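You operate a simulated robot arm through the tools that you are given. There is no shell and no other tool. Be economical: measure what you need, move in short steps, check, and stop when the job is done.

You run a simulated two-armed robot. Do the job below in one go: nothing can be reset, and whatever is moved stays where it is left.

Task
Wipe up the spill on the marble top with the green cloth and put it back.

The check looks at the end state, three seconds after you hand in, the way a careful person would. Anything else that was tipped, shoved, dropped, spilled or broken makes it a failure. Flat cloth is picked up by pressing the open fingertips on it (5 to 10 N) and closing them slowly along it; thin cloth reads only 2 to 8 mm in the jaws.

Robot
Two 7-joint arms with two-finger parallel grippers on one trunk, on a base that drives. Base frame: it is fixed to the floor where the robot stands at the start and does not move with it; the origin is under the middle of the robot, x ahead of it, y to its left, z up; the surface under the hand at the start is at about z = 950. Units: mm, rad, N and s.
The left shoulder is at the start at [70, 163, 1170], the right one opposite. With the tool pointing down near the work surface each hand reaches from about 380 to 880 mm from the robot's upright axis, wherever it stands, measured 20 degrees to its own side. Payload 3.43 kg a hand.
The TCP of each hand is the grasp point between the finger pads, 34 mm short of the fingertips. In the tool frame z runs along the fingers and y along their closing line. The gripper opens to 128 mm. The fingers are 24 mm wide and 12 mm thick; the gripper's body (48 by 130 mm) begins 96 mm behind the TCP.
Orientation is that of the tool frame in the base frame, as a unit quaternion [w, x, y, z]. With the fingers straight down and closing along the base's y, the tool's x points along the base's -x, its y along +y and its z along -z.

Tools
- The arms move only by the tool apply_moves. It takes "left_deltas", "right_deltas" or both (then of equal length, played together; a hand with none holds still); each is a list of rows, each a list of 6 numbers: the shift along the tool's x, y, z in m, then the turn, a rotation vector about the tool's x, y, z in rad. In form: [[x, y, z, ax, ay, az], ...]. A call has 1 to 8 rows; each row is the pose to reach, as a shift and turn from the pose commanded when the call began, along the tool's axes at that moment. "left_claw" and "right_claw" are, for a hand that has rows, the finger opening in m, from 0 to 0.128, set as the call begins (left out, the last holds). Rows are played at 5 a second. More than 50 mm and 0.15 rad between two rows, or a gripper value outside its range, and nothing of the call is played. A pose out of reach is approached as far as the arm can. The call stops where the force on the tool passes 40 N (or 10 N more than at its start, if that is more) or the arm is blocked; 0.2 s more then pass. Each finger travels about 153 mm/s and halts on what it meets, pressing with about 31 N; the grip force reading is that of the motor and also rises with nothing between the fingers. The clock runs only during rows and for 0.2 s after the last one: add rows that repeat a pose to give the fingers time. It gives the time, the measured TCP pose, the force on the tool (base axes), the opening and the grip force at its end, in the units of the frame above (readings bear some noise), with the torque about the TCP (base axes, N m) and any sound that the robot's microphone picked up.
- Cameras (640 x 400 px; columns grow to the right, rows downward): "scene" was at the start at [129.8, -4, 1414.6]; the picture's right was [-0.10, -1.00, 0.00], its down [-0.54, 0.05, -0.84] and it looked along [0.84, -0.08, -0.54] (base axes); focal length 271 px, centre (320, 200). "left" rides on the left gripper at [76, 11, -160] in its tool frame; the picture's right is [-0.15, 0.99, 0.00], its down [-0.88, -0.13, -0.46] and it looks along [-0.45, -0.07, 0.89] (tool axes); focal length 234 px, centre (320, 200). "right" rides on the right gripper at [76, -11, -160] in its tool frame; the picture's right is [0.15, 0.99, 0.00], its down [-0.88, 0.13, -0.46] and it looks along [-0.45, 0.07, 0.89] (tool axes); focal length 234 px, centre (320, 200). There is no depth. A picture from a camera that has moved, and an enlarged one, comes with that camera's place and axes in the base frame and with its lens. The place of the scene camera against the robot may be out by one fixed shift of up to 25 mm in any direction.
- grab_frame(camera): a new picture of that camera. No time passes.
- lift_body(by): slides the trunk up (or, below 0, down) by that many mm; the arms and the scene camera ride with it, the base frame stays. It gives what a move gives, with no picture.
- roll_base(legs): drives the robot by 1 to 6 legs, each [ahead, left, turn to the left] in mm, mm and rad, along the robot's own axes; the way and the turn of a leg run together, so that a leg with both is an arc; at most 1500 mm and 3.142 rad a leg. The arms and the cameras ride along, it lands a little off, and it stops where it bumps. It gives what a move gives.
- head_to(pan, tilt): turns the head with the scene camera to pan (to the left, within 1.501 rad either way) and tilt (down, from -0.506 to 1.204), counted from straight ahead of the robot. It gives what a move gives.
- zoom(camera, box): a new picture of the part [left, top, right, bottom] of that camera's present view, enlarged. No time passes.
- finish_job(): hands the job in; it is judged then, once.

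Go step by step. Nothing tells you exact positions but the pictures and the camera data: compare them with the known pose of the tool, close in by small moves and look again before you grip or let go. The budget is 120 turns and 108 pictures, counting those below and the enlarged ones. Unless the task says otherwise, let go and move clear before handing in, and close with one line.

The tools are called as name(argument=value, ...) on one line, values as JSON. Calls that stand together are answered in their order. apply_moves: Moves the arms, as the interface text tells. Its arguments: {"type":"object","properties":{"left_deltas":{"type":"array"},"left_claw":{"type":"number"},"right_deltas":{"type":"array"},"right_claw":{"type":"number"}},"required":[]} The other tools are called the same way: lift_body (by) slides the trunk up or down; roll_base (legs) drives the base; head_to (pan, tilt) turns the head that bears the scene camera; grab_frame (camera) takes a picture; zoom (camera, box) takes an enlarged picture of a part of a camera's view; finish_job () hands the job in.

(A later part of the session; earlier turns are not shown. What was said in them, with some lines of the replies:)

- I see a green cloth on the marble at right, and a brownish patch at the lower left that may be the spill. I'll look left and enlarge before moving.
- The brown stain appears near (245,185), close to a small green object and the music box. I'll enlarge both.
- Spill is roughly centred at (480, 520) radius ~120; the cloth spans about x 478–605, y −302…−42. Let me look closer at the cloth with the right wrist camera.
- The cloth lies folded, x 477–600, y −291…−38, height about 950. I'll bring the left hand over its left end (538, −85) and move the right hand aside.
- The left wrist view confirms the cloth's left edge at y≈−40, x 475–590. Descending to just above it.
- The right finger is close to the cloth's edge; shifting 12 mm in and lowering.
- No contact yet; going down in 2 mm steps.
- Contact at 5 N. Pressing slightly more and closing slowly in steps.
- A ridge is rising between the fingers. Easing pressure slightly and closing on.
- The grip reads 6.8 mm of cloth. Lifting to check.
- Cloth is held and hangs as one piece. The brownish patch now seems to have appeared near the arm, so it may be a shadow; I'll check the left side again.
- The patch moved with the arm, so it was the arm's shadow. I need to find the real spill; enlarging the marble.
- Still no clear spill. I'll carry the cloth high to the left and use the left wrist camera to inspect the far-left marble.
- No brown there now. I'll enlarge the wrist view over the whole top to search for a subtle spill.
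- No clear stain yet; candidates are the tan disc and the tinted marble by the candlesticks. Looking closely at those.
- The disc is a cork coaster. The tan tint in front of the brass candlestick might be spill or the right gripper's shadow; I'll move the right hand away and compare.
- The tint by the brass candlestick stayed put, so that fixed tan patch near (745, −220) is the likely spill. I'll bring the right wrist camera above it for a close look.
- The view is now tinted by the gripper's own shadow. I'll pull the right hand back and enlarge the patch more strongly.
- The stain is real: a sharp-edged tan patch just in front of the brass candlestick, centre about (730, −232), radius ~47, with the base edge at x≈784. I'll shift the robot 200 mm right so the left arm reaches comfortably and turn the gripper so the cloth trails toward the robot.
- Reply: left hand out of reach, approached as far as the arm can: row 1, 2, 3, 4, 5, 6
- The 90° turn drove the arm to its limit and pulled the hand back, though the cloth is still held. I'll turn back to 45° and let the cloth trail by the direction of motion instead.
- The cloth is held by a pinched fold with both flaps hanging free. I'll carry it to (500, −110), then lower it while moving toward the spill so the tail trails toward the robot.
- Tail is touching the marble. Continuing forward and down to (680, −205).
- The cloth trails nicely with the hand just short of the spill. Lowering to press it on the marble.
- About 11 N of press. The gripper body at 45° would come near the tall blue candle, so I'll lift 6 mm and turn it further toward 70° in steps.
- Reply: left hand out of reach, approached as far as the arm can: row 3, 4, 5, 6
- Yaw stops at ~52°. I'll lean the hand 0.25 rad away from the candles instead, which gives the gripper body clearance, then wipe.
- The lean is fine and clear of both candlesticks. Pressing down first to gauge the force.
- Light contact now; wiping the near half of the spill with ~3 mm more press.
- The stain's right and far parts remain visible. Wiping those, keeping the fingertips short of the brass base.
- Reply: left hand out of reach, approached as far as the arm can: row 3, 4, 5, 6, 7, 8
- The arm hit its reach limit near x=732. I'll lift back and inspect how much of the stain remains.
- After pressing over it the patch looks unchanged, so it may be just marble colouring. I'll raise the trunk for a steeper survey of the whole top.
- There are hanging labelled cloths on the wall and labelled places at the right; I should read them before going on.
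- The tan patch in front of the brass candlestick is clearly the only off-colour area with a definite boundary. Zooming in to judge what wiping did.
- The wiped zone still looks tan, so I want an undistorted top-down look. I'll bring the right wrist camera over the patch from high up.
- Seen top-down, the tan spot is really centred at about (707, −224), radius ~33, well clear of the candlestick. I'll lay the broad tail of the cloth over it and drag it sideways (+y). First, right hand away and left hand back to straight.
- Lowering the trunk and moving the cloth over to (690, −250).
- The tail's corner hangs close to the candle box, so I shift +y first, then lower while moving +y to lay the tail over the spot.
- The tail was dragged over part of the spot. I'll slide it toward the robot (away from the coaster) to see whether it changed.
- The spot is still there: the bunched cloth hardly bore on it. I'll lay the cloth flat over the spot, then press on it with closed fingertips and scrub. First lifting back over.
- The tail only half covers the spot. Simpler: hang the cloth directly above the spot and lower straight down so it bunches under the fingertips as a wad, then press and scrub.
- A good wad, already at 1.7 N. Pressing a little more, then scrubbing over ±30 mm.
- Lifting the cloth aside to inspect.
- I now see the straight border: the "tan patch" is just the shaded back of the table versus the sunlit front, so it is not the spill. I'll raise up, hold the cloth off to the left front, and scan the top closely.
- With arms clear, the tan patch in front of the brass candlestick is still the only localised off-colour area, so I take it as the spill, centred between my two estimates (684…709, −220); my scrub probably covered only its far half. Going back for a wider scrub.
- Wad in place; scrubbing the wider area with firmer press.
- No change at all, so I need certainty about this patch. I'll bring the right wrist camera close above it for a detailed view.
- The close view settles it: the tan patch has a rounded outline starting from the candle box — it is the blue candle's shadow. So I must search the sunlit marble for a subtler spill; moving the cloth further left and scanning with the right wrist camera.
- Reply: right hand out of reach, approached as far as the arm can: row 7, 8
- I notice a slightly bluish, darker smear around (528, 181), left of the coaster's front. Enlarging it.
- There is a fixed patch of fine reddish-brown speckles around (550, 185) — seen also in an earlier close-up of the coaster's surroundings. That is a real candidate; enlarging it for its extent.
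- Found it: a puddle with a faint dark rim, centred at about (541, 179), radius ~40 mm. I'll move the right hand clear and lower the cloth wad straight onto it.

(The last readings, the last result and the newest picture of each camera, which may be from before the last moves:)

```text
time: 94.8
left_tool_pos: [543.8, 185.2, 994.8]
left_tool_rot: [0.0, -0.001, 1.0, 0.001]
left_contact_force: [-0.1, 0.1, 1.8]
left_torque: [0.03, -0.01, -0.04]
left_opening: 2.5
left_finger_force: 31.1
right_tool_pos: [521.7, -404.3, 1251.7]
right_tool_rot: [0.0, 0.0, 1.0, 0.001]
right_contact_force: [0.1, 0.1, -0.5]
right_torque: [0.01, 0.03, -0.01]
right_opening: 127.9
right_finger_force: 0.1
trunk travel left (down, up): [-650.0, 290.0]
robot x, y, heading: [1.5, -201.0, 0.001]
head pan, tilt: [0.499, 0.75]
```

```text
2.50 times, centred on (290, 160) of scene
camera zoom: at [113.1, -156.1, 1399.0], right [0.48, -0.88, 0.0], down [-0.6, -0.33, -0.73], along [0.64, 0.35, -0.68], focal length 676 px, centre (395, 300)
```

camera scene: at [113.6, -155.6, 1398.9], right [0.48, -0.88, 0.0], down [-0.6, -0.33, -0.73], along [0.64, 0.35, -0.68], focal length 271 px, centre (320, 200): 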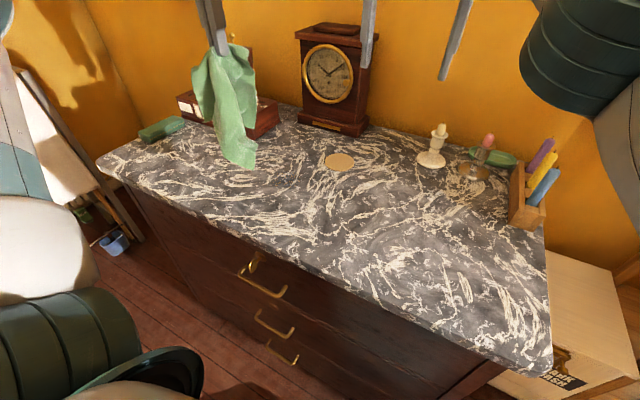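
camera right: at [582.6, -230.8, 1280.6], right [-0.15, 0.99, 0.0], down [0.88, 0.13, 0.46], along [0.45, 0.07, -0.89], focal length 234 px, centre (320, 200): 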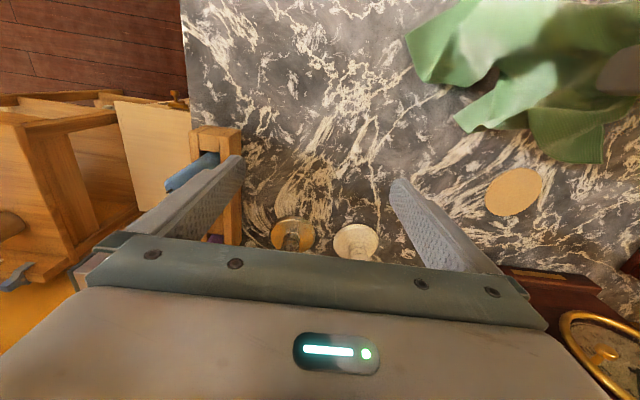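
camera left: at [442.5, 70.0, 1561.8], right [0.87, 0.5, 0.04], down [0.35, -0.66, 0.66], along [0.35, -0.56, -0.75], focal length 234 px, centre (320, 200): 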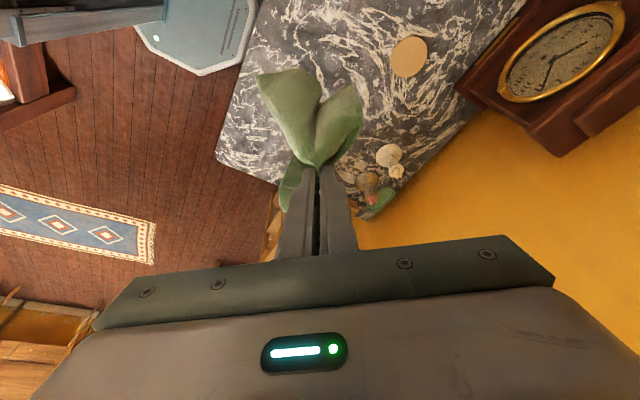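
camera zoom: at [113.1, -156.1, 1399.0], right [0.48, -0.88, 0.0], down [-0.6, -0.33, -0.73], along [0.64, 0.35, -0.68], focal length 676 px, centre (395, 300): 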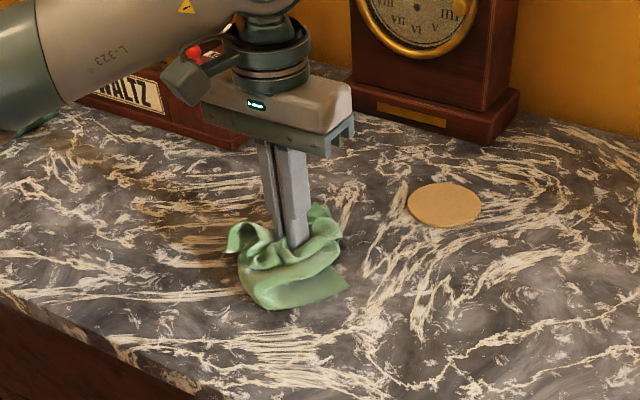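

Wad centred on the puddle. Pressing and scrubbing in a raster over it.

apply_moves(left_deltas=[[0, 0, 0.005, 0, 0, 0], [0.02, 0.02, 0.005, 0, 0, 0], [0.04, 0.035, 0.005, 0, 0, 0], [0.04, -0.01, 0.005, 0, 0, 0], [0.04, -0.05, 0.005, 0, 0, 0], [0.02, -0.05, 0.005, 0, 0, 0], [0.02, -0.005, 0.005, 0, 0, 0], [0.02, 0.04, 0.005, 0, 0, 0]])

apply_moves(left_deltas=[[-0.02, 0, 0.001, 0, 0, 0], [-0.02, -0.045, 0.001, 0, 0, 0], [-0.02, -0.09, 0.001, 0, 0, 0], [-0.04, -0.09, 0.001, 0, 0, 0], [-0.04, -0.045, 0.001, 0, 0, 0], [-0.04, 0, 0.001, 0, 0, 0], [-0.058, 0, 0.001, 0, 0, 0], [-0.058, -0.045, 0.001, 0, 0, 0]])

apply_moves(left_deltas=[[0, -0.04, 0, 0, 0, 0], [0.02, -0.04, 0, 0, 0, 0], [0.04, -0.01, 0, 0, 0, 0], [0.06, 0, 0, 0, 0, 0], [0.06, 0.03, 0, 0, 0, 0], [0.035, 0.03, 0, 0, 0, 0], [0.02, 0, 0, 0, 0, 0], [0.038, 0, 0, 0, 0, 0]])

apply_moves(left_deltas=[[0, 0, -0.045, 0, 0, 0], [0, 0, -0.09, 0, 0, 0], [0, 0, -0.135, 0, 0, 0], [0, -0.03, -0.17, 0, 0, 0], [0, -0.07, -0.2, 0, 0, 0], [0, -0.115, -0.21, 0, 0, 0], [0, -0.16, -0.21, 0, 0, 0], [0, -0.205, -0.21, 0, 0, 0]])

zoom(camera="scene", box=[248, 150, 332, 205])

```text
time: 96.6
left_tool_pos: [523.2, 223.1, 989.9]
left_tool_rot: [0.002, 0.001, 1.0, 0.0]
left_contact_force: [-0.8, -6.7, 20.2]
left_torque: [-0.25, 0.16, 0.02]
left_opening: 2.0
left_finger_force: 30.6
right_tool_pos: [521.2, -405.9, 1254.3]
right_tool_rot: [0.001, 0.0, 1.0, 0.0]
right_contact_force: [-0.4, 0.8, 0.3]
right_torque: [0.01, 0.0, 0.03]
right_opening: 128.0
right_finger_force: 0.1
trunk travel left (down, up): [-650.0, 290.0]
robot x, y, heading: [-4.6, -199.6, 0.001]
head pan, tilt: [0.499, 0.75]
```

```text
time: 98.4
left_tool_pos: [583.4, 179.7, 989.2]
left_tool_rot: [0.001, -0.002, 1.0, 0.002]
left_contact_force: [1.6, 9.1, 26.8]
left_torque: [0.37, 0.14, -0.1]
left_opening: 2.5
left_finger_force: 31.0
right_tool_pos: [521.6, -404.9, 1253.3]
right_tool_rot: [0.001, 0.0, 1.0, 0.0]
right_contact_force: [-0.1, -0.2, 0.7]
right_torque: [-0.01, 0.01, 0.0]
right_opening: 128.1
right_finger_force: 0.0
trunk travel left (down, up): [-650.0, 290.0]
robot x, y, heading: [0.8, -196.7, 0.002]
head pan, tilt: [0.499, 0.75]
```

```text
time: 100.2
left_tool_pos: [543.9, 178.1, 990.7]
left_tool_rot: [0.001, 0.0, 1.0, -0.001]
left_contact_force: [9.8, 0.6, 28.1]
left_torque: [0.0, -0.19, -0.04]
left_opening: 2.4
left_finger_force: 31.0
right_tool_pos: [521.8, -407.0, 1253.7]
right_tool_rot: [0.001, 0.001, 1.0, 0.0]
right_contact_force: [-0.9, 0.4, -0.7]
right_torque: [-0.01, -0.05, 0.01]
right_opening: 127.7
right_finger_force: 0.2
trunk travel left (down, up): [-650.0, 290.0]
robot x, y, heading: [0.2, -200.9, -0.004]
head pan, tilt: [0.499, 0.75]
```

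```text
time: 102.0
left_tool_pos: [547.0, -26.3, 1194.9]
left_tool_rot: [-0.002, -0.002, 1.0, 0.001]
left_contact_force: [0.0, -1.1, -0.9]
left_torque: [0.04, 0.02, -0.01]
left_opening: 2.1
left_finger_force: 31.3
right_tool_pos: [522.1, -405.4, 1251.5]
right_tool_rot: [-0.001, 0.0, 1.0, 0.001]
right_contact_force: [0.6, -0.9, -0.1]
right_torque: [-0.01, 0.01, -0.01]
right_opening: 128.0
right_finger_force: 0.1
trunk travel left (down, up): [-650.0, 290.0]
robot x, y, heading: [-2.2, -198.9, 0.002]
head pan, tilt: [0.499, 0.75]
```

```text
7.27 times, centred on (290, 178) of scene
camera zoom: at [114.1, -158.0, 1398.9], right [0.48, -0.88, 0.0], down [-0.6, -0.33, -0.73], along [0.64, 0.35, -0.68], focal length 1968 px, centre (538, 364)
```

zoom: 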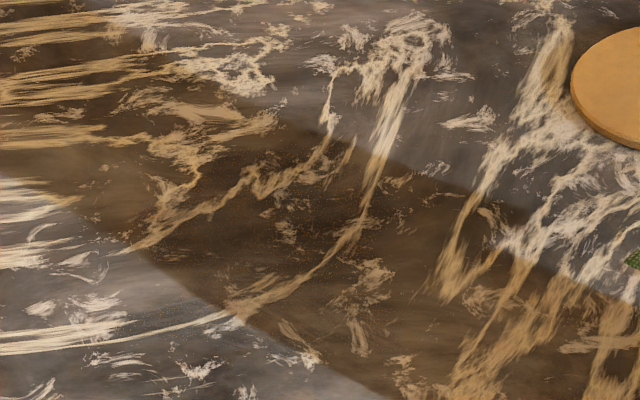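

The arm's shadow lies over it now; enlarging the exact spot as before.

zoom(camera="scene", box=[268, 164, 312, 192])

```text
14.29 times, centred on (290, 178) of scene
camera zoom: at [114.1, -158.0, 1398.9], right [0.48, -0.88, 0.0], down [-0.6, -0.33, -0.73], along [0.64, 0.35, -0.68], focal length 3866 px, centre (749, 514)
```

zoom: 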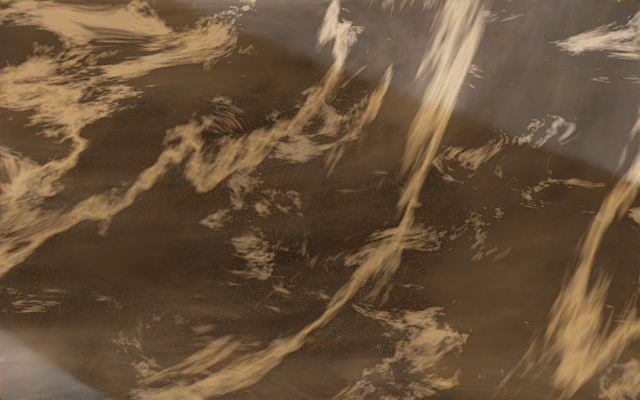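

apply_moves(left_deltas=[[0.0, 0.045, -0.03, 0, 0, 0], [0.0, 0.09, -0.06, 0, 0, 0], [0.005, 0.135, -0.078, 0, 0, 0], [0.01, 0.18, -0.078, 0, 0, 0], [0.016, 0.225, -0.078, 0, 0, 0], [0.022, 0.265, -0.078, 0, 0, 0], [0.027, 0.292, -0.078, 0, 0, 0], [0.027, 0.292, -0.078, 0, 0, 0]])

zoom(camera="scene", box=[268, 164, 312, 192])

```text
refused: row 1 steps farther than a row can; nothing moved
```

```text
14.29 times, centred on (290, 178) of scene
camera zoom: at [114.1, -158.0, 1398.9], right [0.48, -0.88, 0.0], down [-0.6, -0.33, -0.73], along [0.64, 0.35, -0.68], focal length 3866 px, centre (749, 514)
```

zoom: 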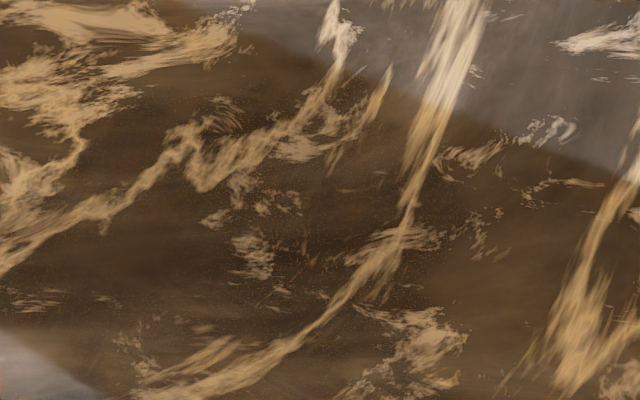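

The step was too long; redoing with shorter rows before taking the picture.

apply_moves(left_deltas=[[0.0, 0.03, -0.03, 0, 0, 0], [0.0, 0.06, -0.06, 0, 0, 0], [0.005, 0.1, -0.078, 0, 0, 0], [0.01, 0.145, -0.078, 0, 0, 0], [0.016, 0.19, -0.078, 0, 0, 0], [0.022, 0.235, -0.078, 0, 0, 0], [0.027, 0.28, -0.078, 0, 0, 0], [0.027, 0.292, -0.078, 0, 0, 0]])

```text
time: 103.8
left_tool_pos: [517.3, 267.3, 1277.2]
left_tool_rot: [-0.001, 0.0, 1.0, 0.0]
left_contact_force: [-1.0, -0.1, -0.6]
left_torque: [0.02, 0.01, -0.01]
left_opening: 2.4
left_finger_force: 31.2
right_tool_pos: [523.0, -404.4, 1252.0]
right_tool_rot: [0.0, -0.001, 1.0, 0.0]
right_contact_force: [0.2, 0.8, 0.3]
right_torque: [0.02, 0.07, 0.02]
right_opening: 128.2
right_finger_force: 0.2
trunk travel left (down, up): [-650.0, 290.0]
robot x, y, heading: [-2.3, -202.5, -0.002]
head pan, tilt: [0.499, 0.75]
```

zoom(camera="scene", box=[268, 164, 312, 192])

```text
14.29 times, centred on (290, 178) of scene
camera zoom: at [113.8, -156.1, 1398.9], right [0.48, -0.88, 0.0], down [-0.6, -0.33, -0.73], along [0.64, 0.35, -0.68], focal length 3866 px, centre (749, 514)
```

zoom: 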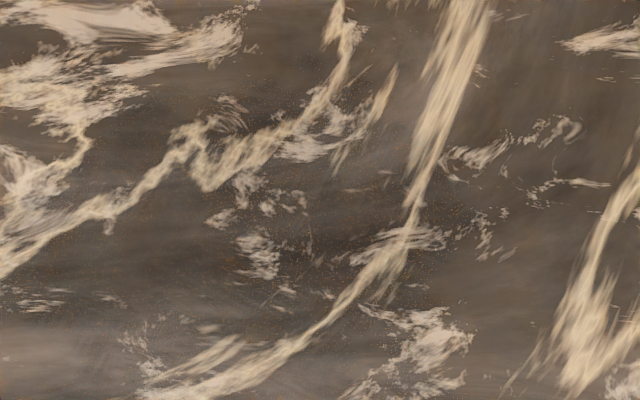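

The puddle's rim and brown tint are gone — the spill is wiped. Now I'll carry the cloth back to its original place (x 477–600, y −291…−38) and lay it from the right end.

apply_moves(left_deltas=[[0, -0.048, 0, 0, 0, 0], [0, -0.096, 0, 0, 0, 0], [0, -0.144, 0, 0, 0, 0], [0, -0.192, 0, 0, 0, 0], [-0.005, -0.24, 0, 0, 0, 0], [-0.01, -0.288, 0, 0, 0, 0], [-0.015, -0.336, 0, 0, 0, 0], [-0.02, -0.384, 0, 0, 0, 0]], right_deltas=[[0, -0.02, 0, 0, 0, 0], [0, -0.04, 0, 0, 0, 0], [0, -0.06, 0, 0, 0, 0], [0, -0.08, 0, 0, 0, 0], [0, -0.1, 0, 0, 0, 0], [0, -0.12, 0, 0, 0, 0], [0, -0.14, 0, 0, 0, 0], [0, -0.16, 0, 0, 0, 0]])

apply_moves(left_deltas=[[0, -0.045, 0.01, 0, 0, 0], [0, -0.09, 0.02, 0, 0, 0], [0, -0.135, 0.03, 0, 0, 0], [0, -0.135, 0.03, 0, 0, 0], [0, -0.135, 0.03, 0, 0, 0]])

head_to(pan=0.0, tilt=0.8)

grab_frame(camera="scene")

```text
time: 105.6
left_tool_pos: [540.3, -123.7, 1278.9]
left_tool_rot: [0.0, -0.001, 1.0, 0.002]
left_contact_force: [0.2, -1.4, 0.9]
left_torque: [0.05, 0.02, -0.04]
left_opening: 2.0
left_finger_force: 30.5
right_tool_pos: [525.2, -569.0, 1251.8]
right_tool_rot: [0.0, -0.001, 1.0, 0.001]
right_contact_force: [0.6, -0.1, -1.3]
right_torque: [0.06, -0.01, -0.07]
right_opening: 127.8
right_finger_force: 0.0
trunk travel left (down, up): [-650.0, 290.0]
robot x, y, heading: [-0.8, -202.3, -0.001]
head pan, tilt: [0.499, 0.75]
```

```text
time: 106.8
left_tool_pos: [539.2, -252.2, 1247.3]
left_tool_rot: [-0.001, 0.0, 1.0, 0.0]
left_contact_force: [-0.6, -0.6, -0.2]
left_torque: [0.03, 0.01, -0.03]
left_opening: 2.4
left_finger_force: 30.8
right_tool_pos: [522.9, -565.4, 1254.0]
right_tool_rot: [0.0, 0.0, 1.0, 0.0]
right_contact_force: [-0.1, -0.8, -0.3]
right_torque: [0.01, 0.0, -0.01]
right_opening: 127.9
right_finger_force: 0.1
trunk travel left (down, up): [-650.0, 290.0]
robot x, y, heading: [0.6, -200.1, -0.001]
head pan, tilt: [0.499, 0.75]
```

```text
time: 107.7
left_tool_pos: [539.4, -252.3, 1247.9]
left_tool_rot: [0.0, 0.0, 1.0, 0.0]
left_contact_force: [0.4, -0.8, -1.3]
left_torque: [-0.02, 0.04, 0.02]
left_opening: 2.3
left_finger_force: 31.0
right_tool_pos: [524.5, -566.2, 1253.7]
right_tool_rot: [0.001, 0.0, 1.0, 0.0]
right_contact_force: [-1.0, 0.0, 0.7]
right_torque: [0.0, -0.02, 0.0]
right_opening: 128.0
right_finger_force: 0.0
trunk travel left (down, up): [-650.0, 290.0]
robot x, y, heading: [2.6, -197.4, -0.002]
head pan, tilt: [0.0, 0.799]
```

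```text
13 pictures are left
camera scene: at [121.4, -195.4, 1394.9], right [0.0, -1.0, 0.0], down [-0.72, 0.0, -0.7], along [0.7, 0.0, -0.72], focal length 271 px, centre (320, 200)
```

scene: 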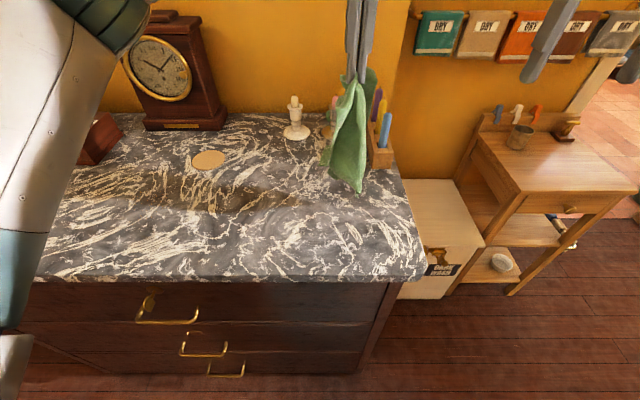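

Laying it down: lowering with a slow +y motion to y ≈ −97.

apply_moves(left_deltas=[[0, 0.0, 0.04, 0, 0, 0], [0, 0.01, 0.08, 0, 0, 0], [0.0, 0.03, 0.117, 0, 0, 0], [0.0, 0.055, 0.152, 0, 0, 0], [0.0, 0.08, 0.187, 0, 0, 0], [0.0, 0.105, 0.217, 0, 0, 0], [0.0, 0.13, 0.242, 0, 0, 0], [0.0, 0.155, 0.247, 0, 0, 0]])

zoom(camera="scene", box=[200, 90, 440, 280])

```text
time: 109.5
left_tool_pos: [539.7, -96.8, 998.2]
left_tool_rot: [0.001, 0.0, 1.0, -0.001]
left_contact_force: [-0.5, -1.0, -0.6]
left_torque: [-0.04, -0.02, -0.03]
left_opening: 2.8
left_finger_force: 31.4
right_tool_pos: [523.2, -563.5, 1254.9]
right_tool_rot: [0.0, 0.0, 1.0, 0.0]
right_contact_force: [0.0, 1.2, 0.4]
right_torque: [-0.04, 0.01, -0.01]
right_opening: 127.6
right_finger_force: 0.1
trunk travel left (down, up): [-650.0, 290.0]
robot x, y, heading: [-0.8, -199.8, -0.001]
head pan, tilt: [0.0, 0.799]
```

```text
2.11 times, centred on (320, 185) of scene
camera zoom: at [121.0, -194.5, 1395.0], right [0.0, -1.0, 0.0], down [-0.72, 0.0, -0.7], along [0.7, 0.0, -0.72], focal length 570 px, centre (320, 232)
```

zoom: 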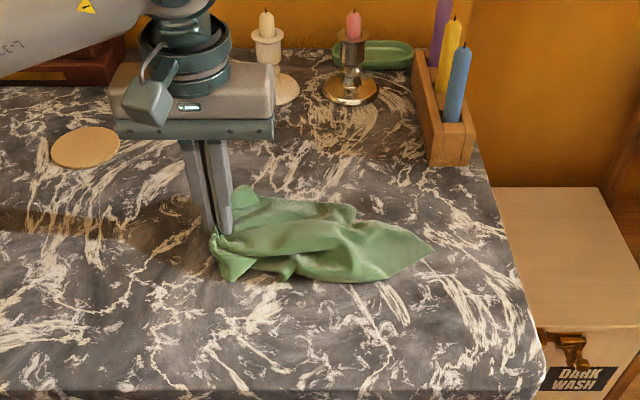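

The cloth lies almost in place but about 35 mm too far right. Dragging it +y, then lowering and letting go.

apply_moves(left_deltas=[[0, 0.015, 0.0, 0, 0, 0], [0, 0.03, 0.0, 0, 0, 0], [0.0, 0.04, 0.002, 0, 0, 0], [0.0, 0.04, 0.008, 0, 0, 0], [0.0, 0.04, 0.008, 0, 0, 0]])

apply_moves(left_deltas=[[0, 0, 0, 0, 0, 0], [0, 0, 0, 0, 0, 0]], left_claw=0.025)

apply_moves(left_deltas=[[0, 0, -0.02, 0, 0, 0], [0, 0, -0.06, 0, 0, 0], [0, 0, -0.1, 0, 0, 0], [0, 0.04, -0.13, 0, 0, 0], [0, 0.085, -0.14, 0, 0, 0], [0, 0.13, -0.15, 0, 0, 0]])

zoom(camera="scene", box=[200, 90, 440, 280])

```text
time: 110.7
left_tool_pos: [539.4, -56.9, 990.8]
left_tool_rot: [0.0, 0.0, 1.0, 0.0]
left_contact_force: [0.1, 0.3, 0.7]
left_torque: [0.02, 0.0, -0.05]
left_opening: 2.5
left_finger_force: 31.2
right_tool_pos: [523.6, -565.0, 1253.5]
right_tool_rot: [0.0, 0.001, 1.0, 0.0]
right_contact_force: [0.5, 0.7, 0.1]
right_torque: [-0.03, 0.01, -0.03]
right_opening: 128.1
right_finger_force: 0.0
trunk travel left (down, up): [-650.0, 290.0]
robot x, y, heading: [3.8, -200.0, 0.002]
head pan, tilt: [0.0, 0.799]
```

```text
time: 111.3
left_tool_pos: [539.3, -57.1, 990.4]
left_tool_rot: [0.001, 0.0, 1.0, -0.001]
left_contact_force: [0.3, -0.4, -0.1]
left_torque: [0.0, 0.01, -0.01]
left_opening: 24.9
left_finger_force: 0.1
right_tool_pos: [524.2, -565.1, 1254.2]
right_tool_rot: [0.001, 0.0, 1.0, 0.0]
right_contact_force: [-0.8, -0.5, 0.1]
right_torque: [0.02, 0.02, -0.01]
right_opening: 128.1
right_finger_force: 0.1
trunk travel left (down, up): [-650.0, 290.0]
robot x, y, heading: [-1.0, -200.3, 0.008]
head pan, tilt: [0.0, 0.799]
```

```text
time: 112.7
left_tool_pos: [539.0, 74.4, 1139.9]
left_tool_rot: [0.001, 0.0, 1.0, -0.001]
left_contact_force: [0.5, 0.6, 0.7]
left_torque: [-0.03, 0.02, 0.0]
left_opening: 24.8
left_finger_force: 0.2
right_tool_pos: [522.9, -563.5, 1255.2]
right_tool_rot: [0.001, 0.0, 1.0, -0.001]
right_contact_force: [-0.3, -0.4, 1.0]
right_torque: [-0.04, -0.02, 0.03]
right_opening: 128.0
right_finger_force: 0.1
trunk travel left (down, up): [-650.0, 290.0]
robot x, y, heading: [-2.6, -197.5, -0.0]
head pan, tilt: [0.0, 0.799]
```

```text
2.11 times, centred on (320, 185) of scene
camera zoom: at [120.3, -194.2, 1395.0], right [0.0, -1.0, 0.0], down [-0.72, 0.0, -0.7], along [0.7, 0.0, -0.72], focal length 570 px, centre (320, 232)
```

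zoom: 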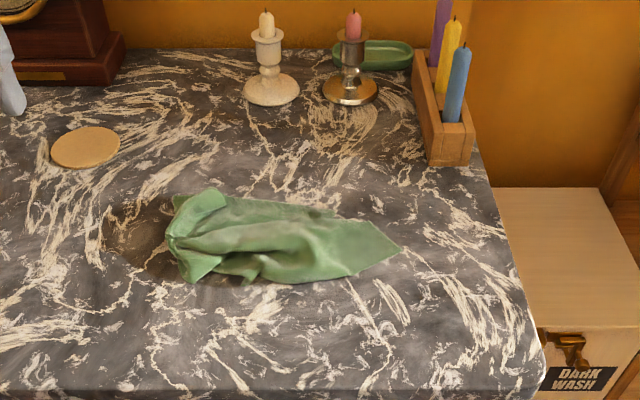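

The cloth is back on its original footprint (about y −41…−290, x 478–600). I'll retract the left hand and recheck the spill area and the surroundings once more.

apply_moves(left_deltas=[[0.0, 0.04, -0.025, 0, 0, 0], [0.0, 0.08, -0.05, 0, 0, 0], [0.0, 0.12, -0.075, 0, 0, 0], [0, 0.155, -0.1, 0, 0, 0], [0, 0.19, -0.13, 0, 0, 0], [0.0, 0.22, -0.14, 0, 0, 0]])

head_to(pan=0.5, tilt=0.75)

zoom(camera="scene", box=[248, 150, 332, 205])

grab_frame(camera="scene")

```text
time: 114.1
left_tool_pos: [538.7, 293.6, 1282.3]
left_tool_rot: [0.001, 0.001, 1.0, -0.001]
left_contact_force: [0.1, -1.0, 0.6]
left_torque: [-0.01, 0.0, 0.0]
left_opening: 25.0
left_finger_force: 0.0
right_tool_pos: [523.2, -564.7, 1254.2]
right_tool_rot: [0.0, 0.0, 1.0, 0.0]
right_contact_force: [0.5, 0.3, -0.4]
right_torque: [0.0, 0.02, 0.02]
right_opening: 128.1
right_finger_force: 0.0
trunk travel left (down, up): [-650.0, 290.0]
robot x, y, heading: [0.9, -201.4, 0.0]
head pan, tilt: [0.0, 0.799]
```

```text
time: 115.1
left_tool_pos: [539.1, 291.9, 1281.9]
left_tool_rot: [0.0, 0.0, 1.0, -0.001]
left_contact_force: [1.0, 0.1, 0.3]
left_torque: [0.02, -0.02, -0.02]
left_opening: 25.2
left_finger_force: 0.0
right_tool_pos: [523.8, -564.7, 1252.3]
right_tool_rot: [0.001, -0.001, 1.0, 0.0]
right_contact_force: [-0.1, 0.4, -0.7]
right_torque: [0.0, -0.01, 0.01]
right_opening: 127.8
right_finger_force: 0.0
trunk travel left (down, up): [-650.0, 290.0]
robot x, y, heading: [0.0, -201.3, 0.004]
head pan, tilt: [0.499, 0.75]
```

```text
7.27 times, centred on (290, 178) of scene
camera zoom: at [113.4, -156.0, 1398.9], right [0.48, -0.88, 0.0], down [-0.6, -0.33, -0.73], along [0.64, 0.35, -0.68], focal length 1968 px, centre (538, 364)
```

zoom: 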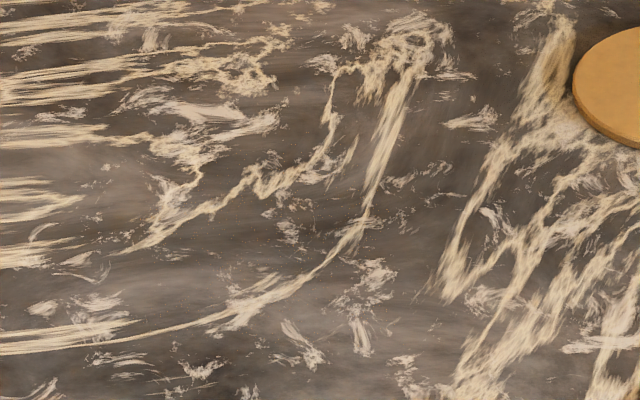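

```text
9 pictures are left
camera scene: at [113.4, -156.0, 1398.9], right [0.48, -0.88, 0.0], down [-0.6, -0.33, -0.73], along [0.64, 0.35, -0.68], focal length 271 px, centre (320, 200)
```

scene: 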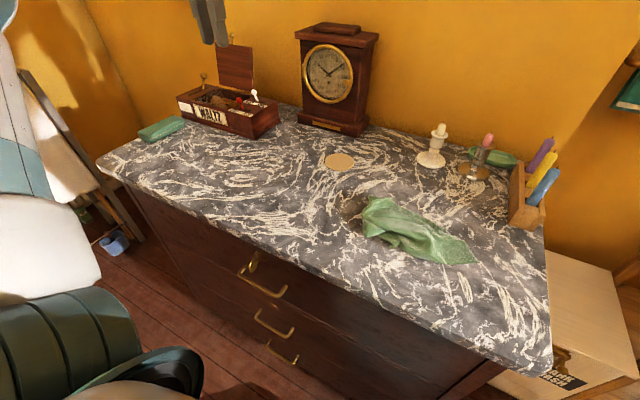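

The spill spot is clean and nothing else moved. One dark patch beside the cloth's left end needs a check — cloth shadow or residue.

zoom(camera="scene", box=[320, 175, 490, 280])

```text
3.76 times, centred on (405, 228) of scene
camera zoom: at [113.4, -156.0, 1398.9], right [0.48, -0.88, 0.0], down [-0.6, -0.33, -0.73], along [0.64, 0.35, -0.68], focal length 1019 px, centre (0, 96)
```

zoom: 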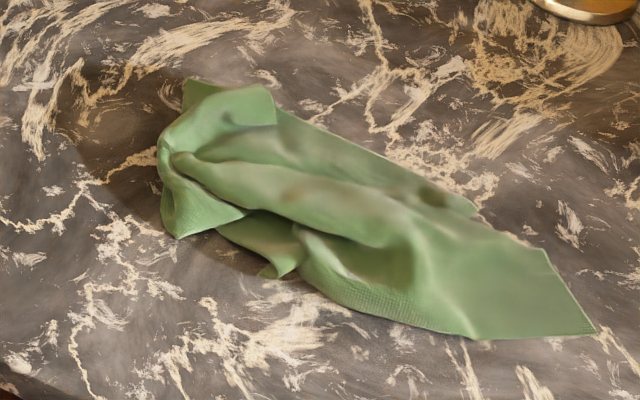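

The dark patch is the cloth's own shadow, and the brown marks on the cloth show it took up the spill. The cloth lies in its old place, both hands are clear, and I'm handing in.

finish_job()

```text
The job is handed in.
```

The spill is wiped up and the green cloth is back in its original spot on the marble top. It is rumpled and brown-marked from the spill, not flat as before; nothing else looked moved in the last views.
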